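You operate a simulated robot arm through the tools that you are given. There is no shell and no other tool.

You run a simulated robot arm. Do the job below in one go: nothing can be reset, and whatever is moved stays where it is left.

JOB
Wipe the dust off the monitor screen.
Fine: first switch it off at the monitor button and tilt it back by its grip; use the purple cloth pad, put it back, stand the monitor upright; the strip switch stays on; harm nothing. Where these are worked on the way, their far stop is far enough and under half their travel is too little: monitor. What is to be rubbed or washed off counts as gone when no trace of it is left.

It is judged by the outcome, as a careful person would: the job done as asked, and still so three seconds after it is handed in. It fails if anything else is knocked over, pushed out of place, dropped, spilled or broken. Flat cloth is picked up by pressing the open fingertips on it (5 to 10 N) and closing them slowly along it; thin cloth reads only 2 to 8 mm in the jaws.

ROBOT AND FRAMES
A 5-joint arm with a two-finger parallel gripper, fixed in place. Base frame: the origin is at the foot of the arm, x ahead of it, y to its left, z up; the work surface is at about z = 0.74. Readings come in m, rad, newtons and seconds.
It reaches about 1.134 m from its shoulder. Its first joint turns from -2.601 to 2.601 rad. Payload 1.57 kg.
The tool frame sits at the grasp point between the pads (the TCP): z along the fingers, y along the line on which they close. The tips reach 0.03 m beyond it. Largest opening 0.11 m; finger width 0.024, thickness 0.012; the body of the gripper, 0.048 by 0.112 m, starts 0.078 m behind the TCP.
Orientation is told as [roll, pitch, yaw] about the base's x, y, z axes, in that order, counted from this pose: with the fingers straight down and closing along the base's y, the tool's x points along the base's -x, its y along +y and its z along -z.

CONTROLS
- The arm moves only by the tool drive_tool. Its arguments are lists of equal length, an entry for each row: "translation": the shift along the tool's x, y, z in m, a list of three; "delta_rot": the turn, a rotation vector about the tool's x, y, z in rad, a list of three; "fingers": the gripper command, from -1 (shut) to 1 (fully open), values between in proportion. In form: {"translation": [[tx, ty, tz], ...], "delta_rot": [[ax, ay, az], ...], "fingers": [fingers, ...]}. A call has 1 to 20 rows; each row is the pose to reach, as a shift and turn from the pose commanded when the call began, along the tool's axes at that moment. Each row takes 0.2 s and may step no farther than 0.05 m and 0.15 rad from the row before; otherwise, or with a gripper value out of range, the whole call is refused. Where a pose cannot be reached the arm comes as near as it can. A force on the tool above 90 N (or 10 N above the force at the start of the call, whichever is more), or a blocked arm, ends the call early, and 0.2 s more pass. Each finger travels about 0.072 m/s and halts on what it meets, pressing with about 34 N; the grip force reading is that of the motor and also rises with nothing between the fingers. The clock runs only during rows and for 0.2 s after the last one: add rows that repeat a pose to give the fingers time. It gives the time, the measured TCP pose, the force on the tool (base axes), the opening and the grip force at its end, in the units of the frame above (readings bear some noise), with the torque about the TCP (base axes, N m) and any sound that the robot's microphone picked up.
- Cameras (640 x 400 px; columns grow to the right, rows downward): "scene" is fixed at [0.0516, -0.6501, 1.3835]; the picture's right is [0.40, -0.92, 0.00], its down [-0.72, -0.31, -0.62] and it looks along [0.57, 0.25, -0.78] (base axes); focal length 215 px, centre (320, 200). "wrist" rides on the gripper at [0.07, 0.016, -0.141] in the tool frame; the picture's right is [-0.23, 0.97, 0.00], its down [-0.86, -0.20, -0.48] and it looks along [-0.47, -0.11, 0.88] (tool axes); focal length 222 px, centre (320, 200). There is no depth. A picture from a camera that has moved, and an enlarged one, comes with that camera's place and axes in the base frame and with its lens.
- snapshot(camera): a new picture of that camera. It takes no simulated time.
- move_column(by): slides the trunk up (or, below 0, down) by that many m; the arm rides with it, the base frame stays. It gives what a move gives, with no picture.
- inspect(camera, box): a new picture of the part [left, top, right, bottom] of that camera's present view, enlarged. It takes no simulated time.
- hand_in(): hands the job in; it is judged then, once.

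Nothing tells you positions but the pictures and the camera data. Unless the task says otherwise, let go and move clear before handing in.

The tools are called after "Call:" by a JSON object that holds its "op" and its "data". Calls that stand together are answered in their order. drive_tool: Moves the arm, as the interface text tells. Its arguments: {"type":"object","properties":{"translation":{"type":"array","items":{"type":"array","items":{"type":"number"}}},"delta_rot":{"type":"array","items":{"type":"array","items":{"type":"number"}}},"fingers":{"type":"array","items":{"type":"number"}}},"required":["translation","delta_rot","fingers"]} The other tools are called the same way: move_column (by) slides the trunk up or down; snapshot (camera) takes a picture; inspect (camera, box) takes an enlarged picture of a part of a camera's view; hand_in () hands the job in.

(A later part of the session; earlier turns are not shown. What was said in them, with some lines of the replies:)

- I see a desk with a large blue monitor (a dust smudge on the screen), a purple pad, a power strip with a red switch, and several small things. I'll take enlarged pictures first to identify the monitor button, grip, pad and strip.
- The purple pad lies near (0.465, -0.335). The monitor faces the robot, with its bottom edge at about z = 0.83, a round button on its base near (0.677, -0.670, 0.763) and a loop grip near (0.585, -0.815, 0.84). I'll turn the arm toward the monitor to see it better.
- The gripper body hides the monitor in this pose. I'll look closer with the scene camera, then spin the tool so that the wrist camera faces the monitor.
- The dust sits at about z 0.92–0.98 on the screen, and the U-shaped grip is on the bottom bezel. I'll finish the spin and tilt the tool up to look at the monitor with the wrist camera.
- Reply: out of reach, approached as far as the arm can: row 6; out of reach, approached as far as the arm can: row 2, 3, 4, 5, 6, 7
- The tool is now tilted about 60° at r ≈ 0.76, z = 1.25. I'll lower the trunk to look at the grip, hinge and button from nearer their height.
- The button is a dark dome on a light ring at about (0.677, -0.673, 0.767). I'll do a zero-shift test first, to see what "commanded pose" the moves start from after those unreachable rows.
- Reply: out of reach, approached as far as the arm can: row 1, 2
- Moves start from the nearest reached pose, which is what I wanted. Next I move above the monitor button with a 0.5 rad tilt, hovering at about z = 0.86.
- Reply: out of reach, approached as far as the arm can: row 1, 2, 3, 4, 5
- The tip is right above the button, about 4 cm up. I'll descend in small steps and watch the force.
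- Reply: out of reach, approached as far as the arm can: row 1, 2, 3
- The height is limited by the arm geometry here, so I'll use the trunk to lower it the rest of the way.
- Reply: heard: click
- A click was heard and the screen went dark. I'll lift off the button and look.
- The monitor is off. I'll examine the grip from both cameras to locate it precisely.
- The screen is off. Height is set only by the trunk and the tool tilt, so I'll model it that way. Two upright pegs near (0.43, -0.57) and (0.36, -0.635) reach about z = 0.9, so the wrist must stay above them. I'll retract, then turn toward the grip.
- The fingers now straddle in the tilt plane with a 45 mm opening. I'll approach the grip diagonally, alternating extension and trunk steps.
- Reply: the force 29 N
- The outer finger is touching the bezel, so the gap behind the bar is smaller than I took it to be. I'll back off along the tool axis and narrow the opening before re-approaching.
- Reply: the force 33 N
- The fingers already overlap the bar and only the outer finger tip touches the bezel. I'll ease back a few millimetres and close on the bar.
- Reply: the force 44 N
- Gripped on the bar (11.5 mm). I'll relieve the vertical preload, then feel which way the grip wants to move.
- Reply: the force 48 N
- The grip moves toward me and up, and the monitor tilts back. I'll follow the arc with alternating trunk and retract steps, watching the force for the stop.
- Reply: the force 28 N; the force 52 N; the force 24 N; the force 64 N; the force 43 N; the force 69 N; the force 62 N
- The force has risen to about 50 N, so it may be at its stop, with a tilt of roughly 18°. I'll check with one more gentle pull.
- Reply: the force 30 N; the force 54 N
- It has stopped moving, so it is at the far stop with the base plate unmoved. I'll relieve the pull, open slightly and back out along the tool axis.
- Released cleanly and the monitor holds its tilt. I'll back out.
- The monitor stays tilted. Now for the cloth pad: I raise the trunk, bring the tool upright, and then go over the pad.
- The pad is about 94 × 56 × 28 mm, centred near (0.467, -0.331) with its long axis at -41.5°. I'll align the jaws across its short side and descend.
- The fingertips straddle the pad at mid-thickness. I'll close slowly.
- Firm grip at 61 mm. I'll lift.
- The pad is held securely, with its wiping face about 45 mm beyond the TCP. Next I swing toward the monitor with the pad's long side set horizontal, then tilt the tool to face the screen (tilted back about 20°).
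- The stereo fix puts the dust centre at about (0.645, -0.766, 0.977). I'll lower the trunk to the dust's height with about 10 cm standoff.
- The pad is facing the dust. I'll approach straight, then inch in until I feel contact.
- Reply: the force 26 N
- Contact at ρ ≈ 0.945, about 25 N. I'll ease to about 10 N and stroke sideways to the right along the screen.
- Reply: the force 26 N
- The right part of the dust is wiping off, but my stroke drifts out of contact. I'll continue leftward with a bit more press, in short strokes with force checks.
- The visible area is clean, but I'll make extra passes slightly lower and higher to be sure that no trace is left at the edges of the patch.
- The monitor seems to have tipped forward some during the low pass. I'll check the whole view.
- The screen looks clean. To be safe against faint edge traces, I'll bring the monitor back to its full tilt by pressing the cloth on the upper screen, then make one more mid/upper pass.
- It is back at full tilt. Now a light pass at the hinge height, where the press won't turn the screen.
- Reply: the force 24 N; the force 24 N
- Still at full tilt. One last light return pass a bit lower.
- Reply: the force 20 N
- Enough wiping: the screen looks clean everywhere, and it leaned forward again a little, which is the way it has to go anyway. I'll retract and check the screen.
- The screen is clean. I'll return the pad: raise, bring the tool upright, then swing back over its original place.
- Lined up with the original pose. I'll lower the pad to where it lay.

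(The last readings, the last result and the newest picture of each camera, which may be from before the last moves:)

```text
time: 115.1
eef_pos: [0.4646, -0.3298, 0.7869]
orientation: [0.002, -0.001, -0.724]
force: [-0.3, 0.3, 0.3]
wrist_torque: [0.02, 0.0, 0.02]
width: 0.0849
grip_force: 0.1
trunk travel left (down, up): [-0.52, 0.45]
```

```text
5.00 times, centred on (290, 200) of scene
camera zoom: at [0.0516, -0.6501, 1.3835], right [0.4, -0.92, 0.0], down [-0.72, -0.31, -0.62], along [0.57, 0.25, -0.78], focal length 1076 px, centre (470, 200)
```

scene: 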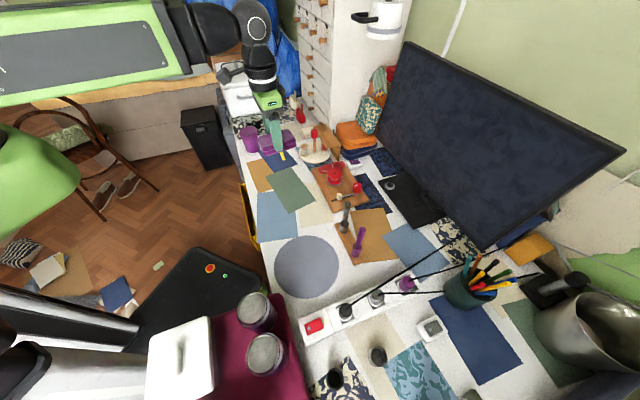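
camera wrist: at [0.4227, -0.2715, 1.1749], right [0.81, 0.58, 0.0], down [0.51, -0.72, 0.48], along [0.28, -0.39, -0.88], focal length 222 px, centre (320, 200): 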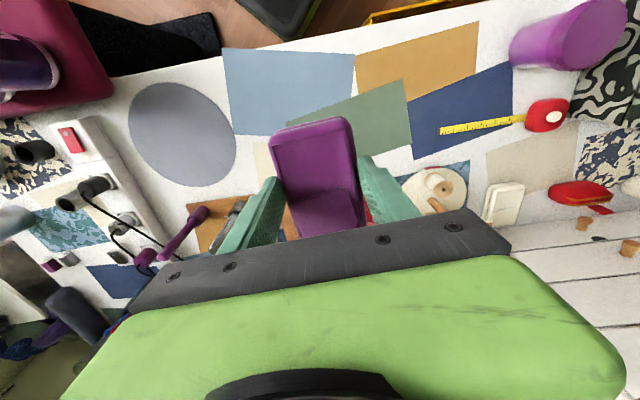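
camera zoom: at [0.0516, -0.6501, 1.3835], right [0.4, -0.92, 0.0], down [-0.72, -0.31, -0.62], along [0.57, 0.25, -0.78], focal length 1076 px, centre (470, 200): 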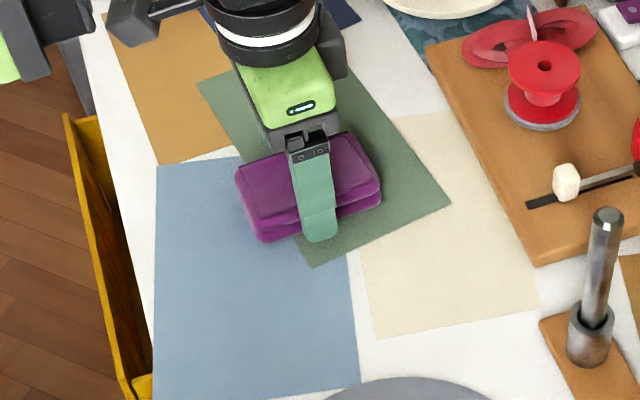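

The pad is back in its place. I'll rise clear and go back to the monitor grip to stand the monitor upright.

Call:
{"op": "move_column", "data": {"by": 0.22}}

Call:
{"op": "inspect", "data": {"camera": "scene", "box": [240, 160, 340, 240]}}

Call:
{"op": "drive_tool", "data": {"translation": [[-0.0031, -0.0161, 0], [-0.0062, -0.0321, 0], [-0.0094, -0.0482, 0], [-0.0125, -0.0642, 0], [-0.0156, -0.0803, 0], [-0.0187, -0.0963, 0], [-0.0219, -0.1124, 0], [-0.025, -0.1284, 0], [-0.0281, -0.1445, 0], [-0.0312, -0.1605, 0], [-0.0343, -0.1766, 0], [-0.0375, -0.1926, 0], [-0.0406, -0.2087, 0], [-0.0437, -0.2247, 0]], "delta_rot": [[0, 0, 0.1248], [0, 0, 0.2496], [0, 0, 0.3744], [0, 0, 0.4991], [0, 0, 0.6239], [0, 0, 0.7487], [0, 0, 0.8735], [0, 0, 0.9983], [0, 0, 1.1231], [0, 0, 1.2479], [0, 0, 1.3726], [0, 0, 1.4974], [0, 0, 1.6222], [0, 0, 1.747]], "fingers": [0.5, 0.3, 0, -0.3, -0.5, -0.5, -0.5, -0.5, -0.5, -0.5, -0.5, -0.5, -0.5, -0.5]}}

Call:
{"op": "drive_tool", "data": {"translation": [[0, 0.0319, -0.0022], [0, 0.0632, -0.0086], [0, 0.0934, -0.0192], [0, 0.1219, -0.0337], [0, 0.1481, -0.052], [0, 0.17, -0.0719], [0, 0.17, -0.0719]], "delta_rot": [[-0.135, 0, 0], [-0.27, 0, 0], [-0.405, 0, 0], [-0.54, 0, 0], [-0.675, 0, 0], [-0.8, 0, 0], [-0.8, 0, 0]], "fingers": [-0.5, -0.5, -0.5, -0.5, -0.5, -0.5, -0.5]}}

Call:
{"op": "snapshot", "data": {"camera": "scene"}}

Call:
{"op": "snapshot", "data": {"camera": "wrist"}}

```text
time: 117.5
eef_pos: [0.4639, -0.3279, 1.0061]
orientation: [0.003, 0.001, -0.725]
force: [0.6, -0.9, 0.7]
wrist_torque: [0.03, -0.01, -0.01]
width: 0.0853
grip_force: 0.1
trunk travel left (down, up): [-0.74, 0.23]
```

```text
5.00 times, centred on (290, 200) of scene
camera zoom: at [0.0516, -0.6501, 1.3835], right [0.4, -0.92, 0.0], down [-0.72, -0.31, -0.62], along [0.57, 0.25, -0.78], focal length 1076 px, centre (470, 200)
```

zoom: 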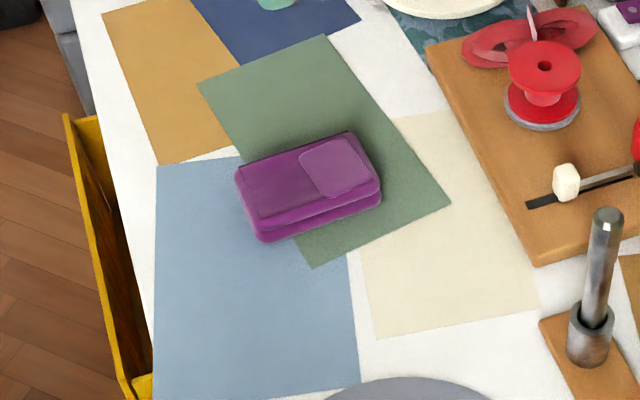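

```text
time: 120.5
eef_pos: [0.3475, -0.5256, 1.0059]
orientation: [-0.001, 0.003, -2.474]
force: [-1.2, -0.4, 0.6]
wrist_torque: [-0.02, 0.0, 0.01]
width: 0.0274
grip_force: 0.0
trunk travel left (down, up): [-0.74, 0.23]
```

```text
time: 122.1
eef_pos: [0.4539, -0.6596, 1.0786]
orientation: [0.802, 0.003, -2.471]
force: [-0.6, 0.3, 0.2]
wrist_torque: [0.0, -0.01, 0.02]
width: 0.0275
grip_force: 0.0
trunk travel left (down, up): [-0.74, 0.23]
```

```text
taken
```

scene: 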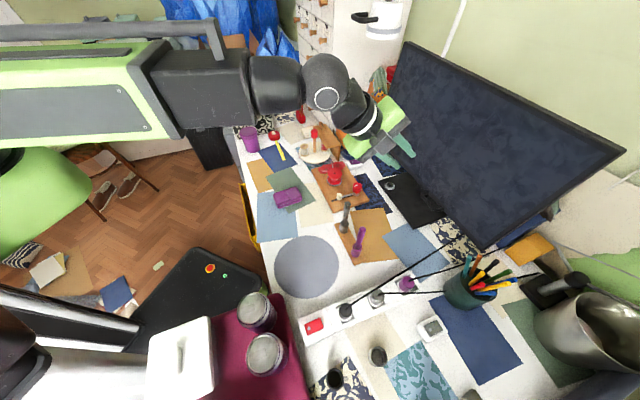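

```text
taken
camera wrist: at [0.4523, -0.5468, 1.1885], right [0.24, -0.67, 0.7], down [-0.97, -0.15, 0.19], along [-0.02, -0.72, -0.69], focal length 222 px, centre (320, 200)
```

wrist: 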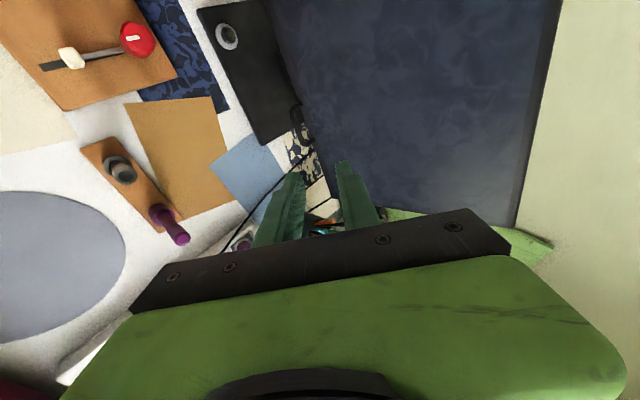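

Call:
{"op": "inspect", "data": {"camera": "scene", "box": [360, 30, 640, 260]}}

```text
1.74 times, centred on (500, 145) of scene
camera zoom: at [0.0516, -0.6501, 1.3835], right [0.4, -0.92, 0.0], down [-0.72, -0.31, -0.62], along [0.57, 0.25, -0.78], focal length 374 px, centre (7, 296)
```

zoom: 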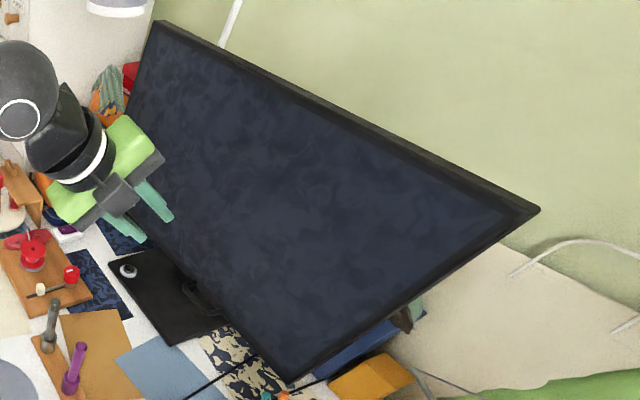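

The monitor is still about a third tilted. I'll approach the grip diagonally, as before.

Call:
{"op": "move_column", "data": {"by": -0.12}}

Call:
{"op": "drive_tool", "data": {"translation": [[0.0, 0.0244, 0.0251], [0.0, 0.0488, 0.0502]], "delta_rot": [[0, 0, 0], [0, 0, 0]], "fingers": [-0.5, -0.5]}}

Call:
{"op": "move_column", "data": {"by": -0.037}}

Call:
{"op": "drive_tool", "data": {"translation": [[0.0, 0.0202, 0.0208]], "delta_rot": [[0, 0, 0]], "fingers": [-0.5]}}

Call:
{"op": "inspect", "data": {"camera": "wrist", "box": [220, 40, 460, 240]}}

Call:
{"op": "inspect", "data": {"camera": "scene", "box": [390, 140, 490, 220]}}

```text
time: 123.6
eef_pos: [0.4542, -0.6603, 0.9583]
orientation: [0.8, 0.003, -2.472]
force: [-0.2, -0.5, -0.1]
wrist_torque: [0.03, 0.04, -0.01]
width: 0.0275
grip_force: 0.0
trunk travel left (down, up): [-0.62, 0.35]
```

```text
time: 124.2
eef_pos: [0.4975, -0.7158, 0.9578]
orientation: [0.799, 0.002, -2.472]
force: [-1.0, 0.0, 0.6]
wrist_torque: [-0.01, 0.02, 0.01]
width: 0.0275
grip_force: 0.0
trunk travel left (down, up): [-0.62, 0.35]
```

```text
time: 125.0
eef_pos: [0.4973, -0.7147, 0.9224]
orientation: [0.799, 0.002, -2.471]
force: [0.5, 0.2, 0.2]
wrist_torque: [0.01, 0.01, 0.0]
width: 0.0275
grip_force: 0.2
trunk travel left (down, up): [-0.583, 0.387]
```

```text
time: 125.4
eef_pos: [0.516, -0.7379, 0.9209]
orientation: [0.8, 0.001, -2.472]
force: [-0.4, 0.4, 0.1]
wrist_torque: [0.01, -0.03, 0.01]
width: 0.0275
grip_force: 0.1
trunk travel left (down, up): [-0.583, 0.387]
```

```text
2.00 times, centred on (340, 140) of wrist
camera zoom: at [0.5144, -0.6248, 1.0314], right [0.24, -0.67, 0.7], down [-0.97, -0.15, 0.19], along [-0.02, -0.72, -0.69], focal length 444 px, centre (280, 320)
```

zoom: 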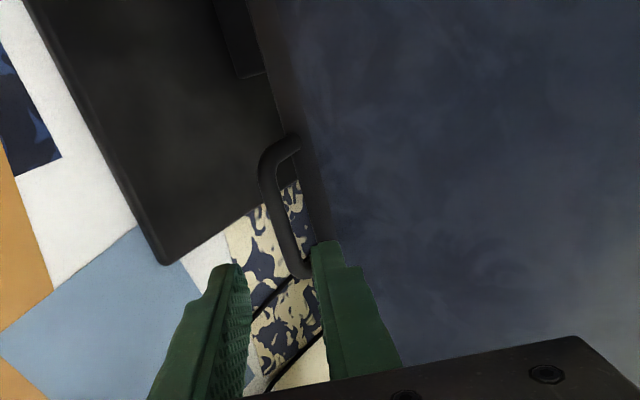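

```text
5.00 times, centred on (440, 180) of scene
camera zoom: at [0.0516, -0.6501, 1.3835], right [0.4, -0.92, 0.0], down [-0.72, -0.31, -0.62], along [0.57, 0.25, -0.78], focal length 1076 px, centre (-280, 300)
```

zoom: 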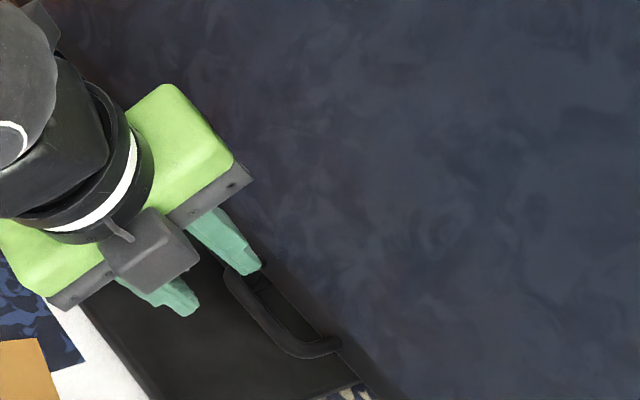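

Call:
{"op": "move_column", "data": {"by": -0.025}}

Call:
{"op": "drive_tool", "data": {"translation": [[0.0, 0.0188, 0.0194]], "delta_rot": [[0, 0, 0]], "fingers": [-0.5]}}

Call:
{"op": "move_column", "data": {"by": -0.008}}

Call:
{"op": "drive_tool", "data": {"translation": [[0.0, 0.0056, 0.0057]], "delta_rot": [[0, 0, 0]], "fingers": [-0.5]}}

Call:
{"op": "inspect", "data": {"camera": "wrist", "box": [220, 40, 460, 240]}}

```text
time: 126.1
eef_pos: [0.5165, -0.7381, 0.8971]
orientation: [0.8, 0.002, -2.47]
force: [0.0, 0.8, -0.1]
wrist_torque: [-0.01, 0.02, -0.03]
width: 0.0277
grip_force: 0.0
trunk travel left (down, up): [-0.558, 0.412]
```

```text
time: 126.5
eef_pos: [0.5329, -0.7598, 0.8962]
orientation: [0.799, 0.0, -2.471]
force: [0.1, -0.3, -0.1]
wrist_torque: [-0.02, 0.0, 0.03]
width: 0.0276
grip_force: 0.2
trunk travel left (down, up): [-0.558, 0.412]
```

```text
time: 127.1
eef_pos: [0.5324, -0.7583, 0.888]
orientation: [0.798, 0.003, -2.472]
force: [0.2, -0.5, -0.4]
wrist_torque: [0.02, -0.01, -0.03]
width: 0.0274
grip_force: 0.0
trunk travel left (down, up): [-0.55, 0.42]
```

```text
time: 127.5
eef_pos: [0.5372, -0.7646, 0.8882]
orientation: [0.799, 0.003, -2.471]
force: [-0.1, -0.1, -0.9]
wrist_torque: [-0.02, 0.04, 0.03]
width: 0.0274
grip_force: 0.0
trunk travel left (down, up): [-0.55, 0.42]
```

```text
2.00 times, centred on (340, 140) of wrist
camera zoom: at [0.5361, -0.652, 0.9984], right [0.24, -0.67, 0.7], down [-0.97, -0.15, 0.19], along [-0.02, -0.72, -0.69], focal length 444 px, centre (280, 320)
```

zoom: 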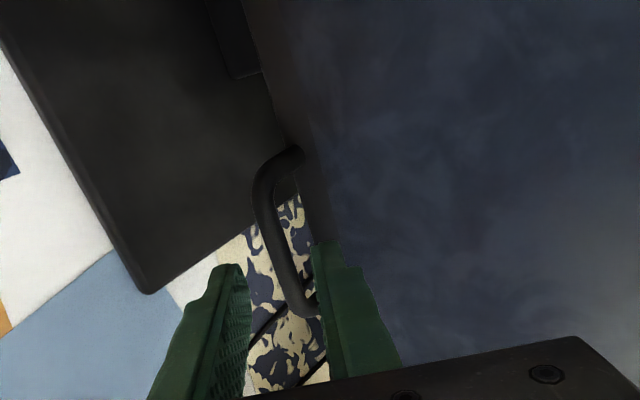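

Call:
{"op": "move_column", "data": {"by": -0.008}}

Call:
{"op": "drive_tool", "data": {"translation": [[0.0, 0.0056, 0.0057]], "delta_rot": [[0, 0, 0]], "fingers": [-0.5]}}

Call:
{"op": "move_column", "data": {"by": -0.008}}

Call:
{"op": "drive_tool", "data": {"translation": [[0.0, 0.0035, 0.0036]], "delta_rot": [[0, 0, 0]], "fingers": [-0.5]}}

Call:
{"op": "inspect", "data": {"camera": "wrist", "box": [220, 40, 460, 240]}}

```text
time: 128.0
eef_pos: [0.5367, -0.7643, 0.8808]
orientation: [0.8, 0.001, -2.472]
force: [-0.4, -0.2, -0.8]
wrist_torque: [0.04, 0.03, 0.05]
width: 0.0274
grip_force: 0.0
trunk travel left (down, up): [-0.542, 0.428]
```

```text
time: 128.4
eef_pos: [0.5413, -0.771, 0.8808]
orientation: [0.798, 0.001, -2.47]
force: [0.0, 0.8, 0.5]
wrist_torque: [-0.03, 0.0, -0.01]
width: 0.0274
grip_force: 0.0
trunk travel left (down, up): [-0.542, 0.428]
```

```text
time: 129.0
eef_pos: [0.5429, -0.7717, 0.8722]
orientation: [0.799, 0.002, -2.47]
force: [0.2, 1.0, -0.2]
wrist_torque: [-0.01, 0.01, -0.01]
width: 0.0274
grip_force: 0.1
trunk travel left (down, up): [-0.534, 0.436]
```

```text
time: 129.4
eef_pos: [0.5446, -0.7757, 0.8736]
orientation: [0.798, 0.002, -2.472]
force: [0.2, -0.2, -0.6]
wrist_torque: [-0.01, -0.01, -0.02]
width: 0.0275
grip_force: 0.0
trunk travel left (down, up): [-0.534, 0.436]
```

```text
2.00 times, centred on (340, 140) of wrist
camera zoom: at [0.544, -0.6624, 0.9824], right [0.24, -0.67, 0.7], down [-0.97, -0.15, 0.19], along [-0.02, -0.72, -0.69], focal length 444 px, centre (280, 320)
```

zoom: 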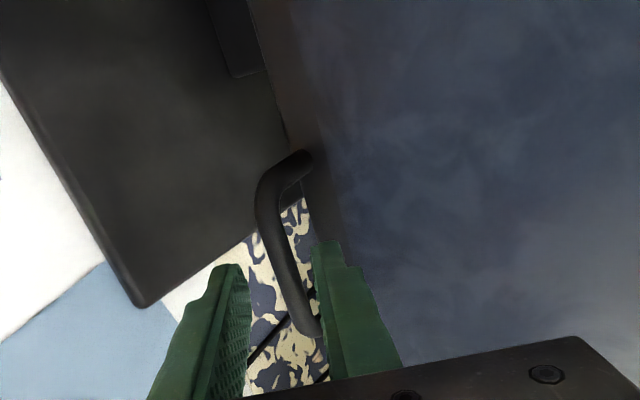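

Call:
{"op": "drive_tool", "data": {"translation": [[0.0, 0.0028, 0.0029]], "delta_rot": [[0, 0, 0]], "fingers": [-0.5]}}

Call:
{"op": "move_column", "data": {"by": -0.006}}

Call:
{"op": "drive_tool", "data": {"translation": [[0, 0, 0], [0, 0, 0], [0, 0, 0], [0, 0, 0]], "delta_rot": [[0, 0, 0], [0, 0, 0], [0, 0, 0], [0, 0, 0]], "fingers": [-0.65, -0.8, -0.95, -1]}}

Call:
{"op": "inspect", "data": {"camera": "wrist", "box": [220, 40, 460, 240]}}

```text
time: 129.8
eef_pos: [0.5481, -0.7796, 0.8719]
orientation: [0.8, 0.002, -2.472]
force: [0.7, 0.1, -0.5]
wrist_torque: [0.02, 0.01, 0.04]
width: 0.0277
grip_force: 0.1
trunk travel left (down, up): [-0.534, 0.436]
```

```text
time: 130.3
eef_pos: [0.5492, -0.7776, 0.8667]
orientation: [0.8, 0.0, -2.471]
force: [0.7, 0.0, -0.5]
wrist_torque: [-0.01, -0.03, -0.02]
width: 0.0273
grip_force: 0.1
trunk travel left (down, up): [-0.528, 0.442]
```

```text
time: 131.3
eef_pos: [0.5486, -0.7796, 0.8697]
orientation: [0.811, 0.001, -2.472]
force: [15.0, -20.0, 34.0]
wrist_torque: [-0.78, -0.49, 0.9]
width: 0.0118
grip_force: 28.9
trunk travel left (down, up): [-0.528, 0.442]
```

```text
2.00 times, centred on (340, 140) of wrist
camera zoom: at [0.5465, -0.6656, 0.979], right [0.24, -0.67, 0.71], down [-0.97, -0.15, 0.19], along [-0.02, -0.73, -0.68], focal length 444 px, centre (280, 320)
```

zoom: 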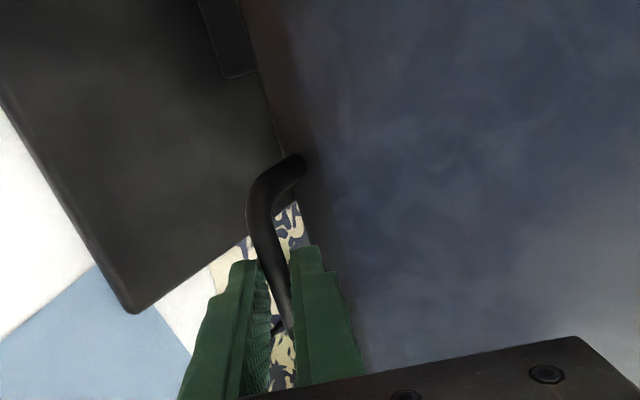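

Gripped. Now I push the grip back along its arc toward upright.

Call:
{"op": "drive_tool", "data": {"translation": [[0.0, 0.0028, 0.0029], [0.0, 0.0056, 0.0057]], "delta_rot": [[0, 0, 0], [0, 0, 0]], "fingers": [-1, -1]}}

Call:
{"op": "move_column", "data": {"by": -0.002}}

Call:
{"op": "drive_tool", "data": {"translation": [[0.0, 0.0028, 0.0029], [0.0, 0.0056, 0.0057]], "delta_rot": [[0, 0, 0], [0, 0, 0]], "fingers": [-1, -1]}}

Call:
{"op": "inspect", "data": {"camera": "scene", "box": [360, 30, 640, 260]}}

```text
time: 131.9
eef_pos: [0.5526, -0.7838, 0.868]
orientation: [0.801, 0.0, -2.471]
force: [4.4, -4.4, 14.3]
wrist_torque: [-0.97, 0.42, 0.06]
width: 0.0117
grip_force: 29.8
trunk travel left (down, up): [-0.528, 0.442]
```

```text
time: 132.5
eef_pos: [0.5541, -0.7857, 0.8672]
orientation: [0.807, 0.002, -2.472]
force: [8.6, -8.2, 24.9]
wrist_torque: [-0.57, -0.21, 0.83]
width: 0.0116
grip_force: 28.7
trunk travel left (down, up): [-0.526, 0.444]
```

```text
time: 133.1
eef_pos: [0.5585, -0.7891, 0.8641]
orientation: [0.796, 0.002, -2.472]
force: [4.0, 7.2, -1.6]
wrist_torque: [-0.4, 0.42, 0.37]
width: 0.0115
grip_force: 29.0
trunk travel left (down, up): [-0.526, 0.444]
```

```text
1.74 times, centred on (500, 145) of scene
camera zoom: at [0.0516, -0.6501, 1.3835], right [0.4, -0.92, 0.0], down [-0.72, -0.31, -0.62], along [0.57, 0.25, -0.78], focal length 374 px, centre (7, 296)
```

zoom: 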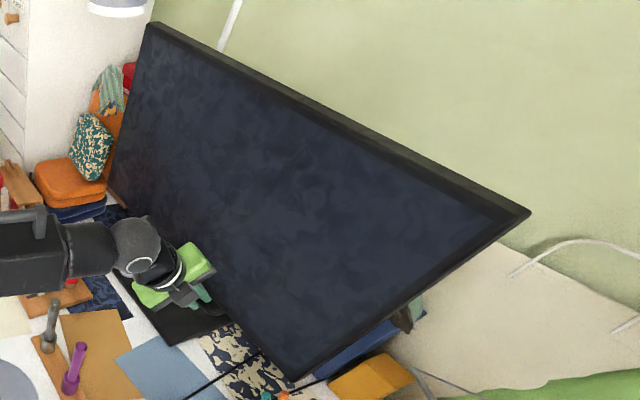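

Call:
{"op": "move_column", "data": {"by": -0.003}}

Call:
{"op": "drive_tool", "data": {"translation": [[0.0, 0.0028, 0.0029], [0.0, 0.0042, 0.0043]], "delta_rot": [[0, 0, 0], [0, 0, 0]], "fingers": [-1, -1]}}

Call:
{"op": "inspect", "data": {"camera": "scene", "box": [360, 30, 640, 260]}}

```text
time: 133.6
eef_pos: [0.5592, -0.7899, 0.8629]
orientation: [0.802, 0.001, -2.471]
force: [9.0, 2.5, 14.5]
wrist_torque: [-0.23, -0.17, 1.02]
width: 0.0117
grip_force: 29.7
trunk travel left (down, up): [-0.523, 0.447]
```

```text
time: 134.2
eef_pos: [0.5589, -0.7924, 0.8625]
orientation: [0.791, -0.002, -2.471]
force: [-21.1, 38.4, -11.5]
wrist_torque: [0.35, 0.73, 0.7]
width: 0.0119
grip_force: 29.1
trunk travel left (down, up): [-0.523, 0.447]
```

```text
1.74 times, centred on (500, 145) of scene
camera zoom: at [0.0516, -0.6501, 1.3835], right [0.4, -0.92, 0.0], down [-0.72, -0.31, -0.62], along [0.57, 0.25, -0.78], focal length 374 px, centre (7, 296)
```

zoom: 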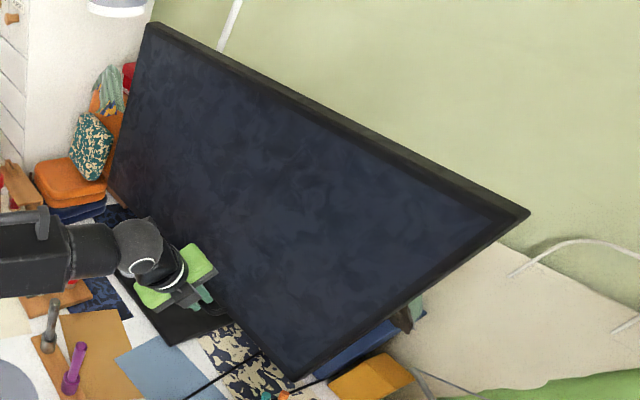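

The stop is reached and the corners match the original upright view. I'll relax, open and back out.

Call:
{"op": "drive_tool", "data": {"translation": [[0.0, -0.0028, -0.0029], [0.0, -0.0028, -0.0029], [0.0, -0.0028, -0.0029], [0.0, -0.0028, -0.0029], [0.0, -0.0028, -0.0029]], "delta_rot": [[0, 0, 0], [0, 0, 0], [0, 0, 0], [0, 0, 0], [0, 0, 0]], "fingers": [-1, -0.85, -0.7, -0.57, -0.57]}}

Call:
{"op": "inspect", "data": {"camera": "wrist", "box": [220, 40, 460, 240]}}

Call:
{"op": "inspect", "data": {"camera": "scene", "box": [360, 30, 640, 260]}}

```text
time: 135.4
eef_pos: [0.5592, -0.7933, 0.8627]
orientation: [0.802, 0.001, -2.472]
force: [-0.6, -0.1, 0.2]
wrist_torque: [-0.02, 0.01, 0.03]
width: 0.0238
grip_force: 0.1
trunk travel left (down, up): [-0.523, 0.447]
```

```text
2.00 times, centred on (340, 140) of wrist
camera zoom: at [0.5583, -0.6803, 0.9715], right [0.24, -0.67, 0.7], down [-0.97, -0.15, 0.19], along [-0.02, -0.72, -0.69], focal length 444 px, centre (280, 320)
```

zoom: 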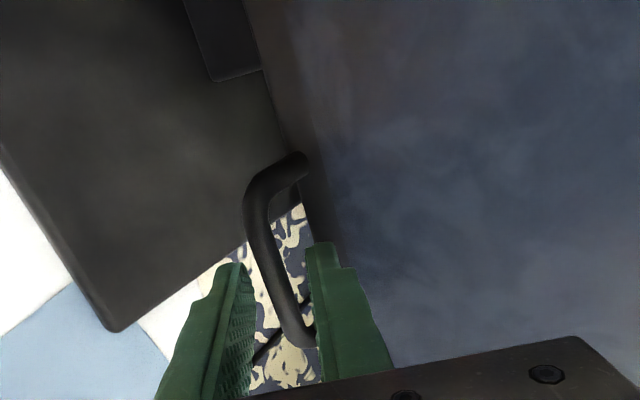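

```text
1.74 times, centred on (500, 145) of scene
camera zoom: at [0.0516, -0.6501, 1.3835], right [0.4, -0.92, 0.0], down [-0.72, -0.31, -0.62], along [0.57, 0.25, -0.78], focal length 374 px, centre (7, 296)
```

zoom: 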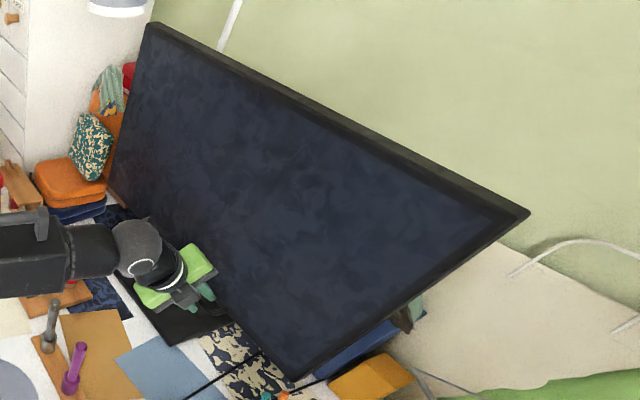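

Call:
{"op": "drive_tool", "data": {"translation": [[0.0, -0.0035, -0.0036]], "delta_rot": [[0, 0, 0]], "fingers": [-0.5]}}

Call:
{"op": "move_column", "data": {"by": 0.006}}

Call:
{"op": "drive_tool", "data": {"translation": [[0.0, -0.0049, -0.005]], "delta_rot": [[0, 0, 0]], "fingers": [-0.5]}}

Call:
{"op": "move_column", "data": {"by": 0.008}}

Call:
{"op": "drive_tool", "data": {"translation": [[0.0, -0.007, -0.0072]], "delta_rot": [[0, 0, 0]], "fingers": [-0.5]}}

Call:
{"op": "move_column", "data": {"by": 0.015}}

Call:
{"op": "drive_tool", "data": {"translation": [[0.0, -0.021, -0.0215], [0.0, -0.049, -0.0502], [0.0, -0.07, -0.0717]], "delta_rot": [[0, 0, 0], [0, 0, 0], [0, 0, 0]], "fingers": [-0.5, -0.5, -0.5]}}

Call:
{"op": "move_column", "data": {"by": 0.15}}

Call:
{"op": "snapshot", "data": {"camera": "scene"}}

Call:
{"op": "inspect", "data": {"camera": "scene", "box": [360, 30, 640, 260]}}

Call:
{"op": "snapshot", "data": {"camera": "wrist"}}

```text
time: 135.8
eef_pos: [0.5566, -0.7885, 0.8617]
orientation: [0.8, 0.001, -2.47]
force: [-0.1, 0.0, -0.6]
wrist_torque: [0.02, -0.02, 0.0]
width: 0.0277
grip_force: 0.1
trunk travel left (down, up): [-0.523, 0.447]
```

```text
time: 136.3
eef_pos: [0.5564, -0.7891, 0.8678]
orientation: [0.802, 0.002, -2.472]
force: [-0.4, 0.2, -0.6]
wrist_torque: [0.01, 0.01, -0.02]
width: 0.0276
grip_force: 0.1
trunk travel left (down, up): [-0.529, 0.441]
```

```text
time: 136.7
eef_pos: [0.5518, -0.7833, 0.8688]
orientation: [0.801, 0.003, -2.473]
force: [-0.9, -0.2, 1.2]
wrist_torque: [0.0, 0.02, -0.04]
width: 0.0273
grip_force: 0.0
trunk travel left (down, up): [-0.529, 0.441]
```

```text
time: 137.3
eef_pos: [0.552, -0.784, 0.8759]
orientation: [0.803, 0.002, -2.469]
force: [0.3, 0.1, 0.5]
wrist_torque: [0.01, 0.0, 0.02]
width: 0.0274
grip_force: 0.0
trunk travel left (down, up): [-0.537, 0.433]
```

```text
time: 137.7
eef_pos: [0.5456, -0.7746, 0.8755]
orientation: [0.801, 0.002, -2.472]
force: [-1.0, -0.2, -0.3]
wrist_torque: [0.02, 0.0, -0.01]
width: 0.0275
grip_force: 0.1
trunk travel left (down, up): [-0.537, 0.433]
```

```text
time: 138.3
eef_pos: [0.5461, -0.7752, 0.8903]
orientation: [0.801, 0.002, -2.472]
force: [0.0, -0.1, 0.0]
wrist_torque: [0.04, 0.0, -0.03]
width: 0.0276
grip_force: 0.0
trunk travel left (down, up): [-0.552, 0.418]
```

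```text
time: 139.1
eef_pos: [0.4834, -0.6961, 0.8908]
orientation: [0.8, 0.002, -2.471]
force: [-0.5, 0.3, -0.9]
wrist_torque: [-0.02, -0.01, -0.01]
width: 0.0277
grip_force: 0.1
trunk travel left (down, up): [-0.552, 0.418]
```

```text
time: 140.9
eef_pos: [0.484, -0.6973, 1.0416]
orientation: [0.802, 0.002, -2.472]
force: [-0.5, -0.4, 0.2]
wrist_torque: [0.0, -0.02, 0.0]
width: 0.0275
grip_force: 0.0
trunk travel left (down, up): [-0.702, 0.268]
```

```text
taken
```

scene: 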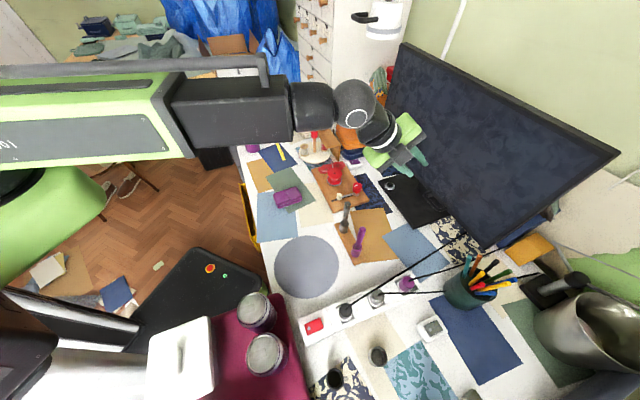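

```text
1.74 times, centred on (500, 145) of scene
camera zoom: at [0.0516, -0.6501, 1.3835], right [0.4, -0.92, 0.0], down [-0.72, -0.31, -0.62], along [0.57, 0.25, -0.78], focal length 374 px, centre (7, 296)
```

zoom: 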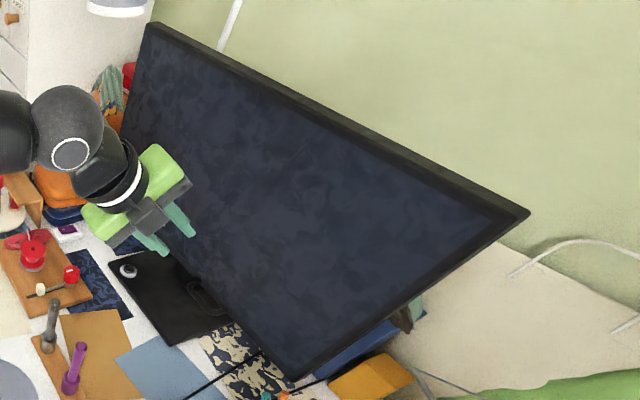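

```text
taken
camera wrist: at [0.483, -0.584, 1.1504], right [0.24, -0.67, 0.7], down [-0.97, -0.15, 0.19], along [-0.02, -0.72, -0.69], focal length 222 px, centre (320, 200)
```

wrist: 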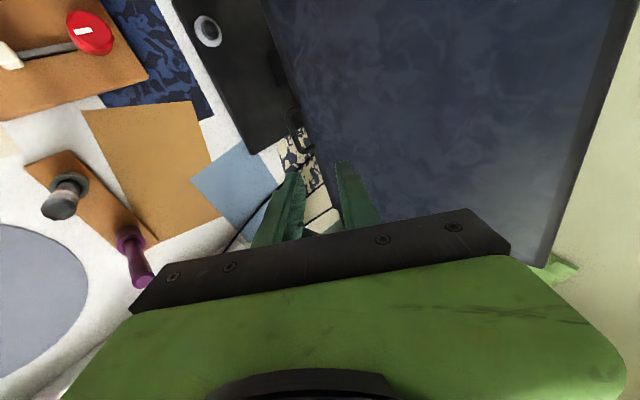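

The monitor is upright and nothing else has moved. I'll take a last close look at the screen, pad and strip before handing in.

Call:
{"op": "move_column", "data": {"by": 0.1}}

Call:
{"op": "inspect", "data": {"camera": "scene", "box": [400, 110, 500, 190]}}

Call:
{"op": "inspect", "data": {"camera": "scene", "box": [280, 200, 560, 400]}}

Call:
{"op": "inspect", "data": {"camera": "scene", "box": [230, 100, 410, 220]}}

```text
time: 142.2
eef_pos: [0.485, -0.6978, 1.1408]
orientation: [0.799, 0.003, -2.471]
force: [0.7, 0.0, 0.3]
wrist_torque: [-0.02, -0.02, -0.01]
width: 0.0274
grip_force: 0.1
trunk travel left (down, up): [-0.802, 0.168]
```

```text
5.00 times, centred on (450, 150) of scene
camera zoom: at [0.0516, -0.6501, 1.3835], right [0.4, -0.92, 0.0], down [-0.72, -0.31, -0.62], along [0.57, 0.25, -0.78], focal length 1076 px, centre (-330, 450)
```

zoom: 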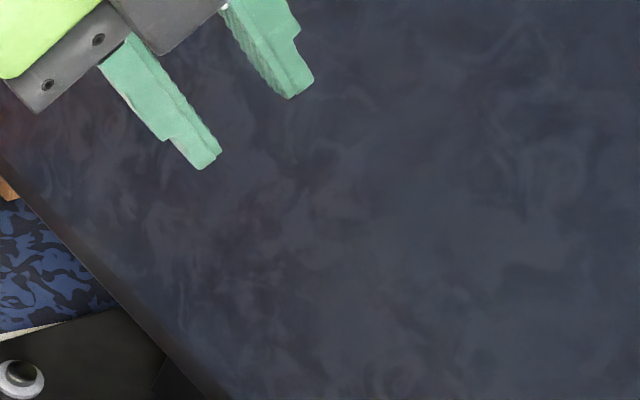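

```text
2.00 times, centred on (420, 300) of scene
camera zoom: at [0.0516, -0.6501, 1.3835], right [0.4, -0.92, 0.0], down [-0.72, -0.31, -0.62], along [0.57, 0.25, -0.78], focal length 430 px, centre (120, 0)
```

zoom: 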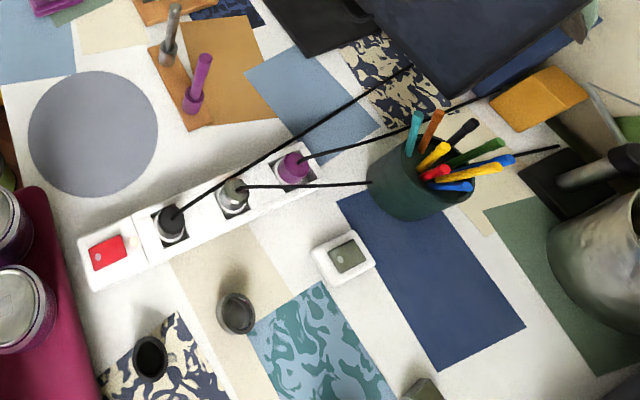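

```text
3.33 times, centred on (320, 160) of scene
camera zoom: at [0.0516, -0.6501, 1.3835], right [0.4, -0.92, 0.0], down [-0.72, -0.31, -0.62], along [0.57, 0.25, -0.78], focal length 717 px, centre (320, 333)
```

zoom: 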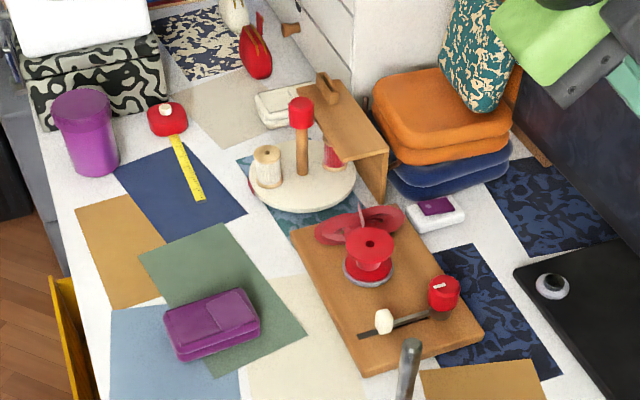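

Everything is as asked. The monitor is off, clean and upright, the pad is back on its spot, and the strip switch and everything else are untouched. The gripper is open and clear, so I'm handing in.

Call:
{"op": "hand_in", "data": {}}

```text
The job is handed in.
```

I wiped the dust off the monitor screen and handed the job in; I have not seen a verdict on it. In the last close-up I saw no dust left on the dark screen. The screen's mottled texture would make a very faint trace hard to spot.

- **Switched off:** I pressed the round button on the monitor base. It clicked once and the screen went dark. The strip switch was not touched.
- **Tilted back:** I pulled the monitor by its grip until it would not move further, about 20° back.
- **Wiped with the purple pad:** The first pass cleared all the dust I could see.
    - Extra passes slightly lower and higher covered the edges of the patch.
    - Wiping low on the screen tipped it forward twice, to under half its tilt.
    - After the first time I pushed it back to full tilt with the pad on the upper screen, not with the grip.
- **Pad returned:** It is back within a few millimetres of where it lay, turned the same way.
- **Monitor upright:** I pushed it back by its grip to the stop, and its corners match the starting view.

Nothing else looked moved in the final pictures, and the gripper was open and clear at hand-in.
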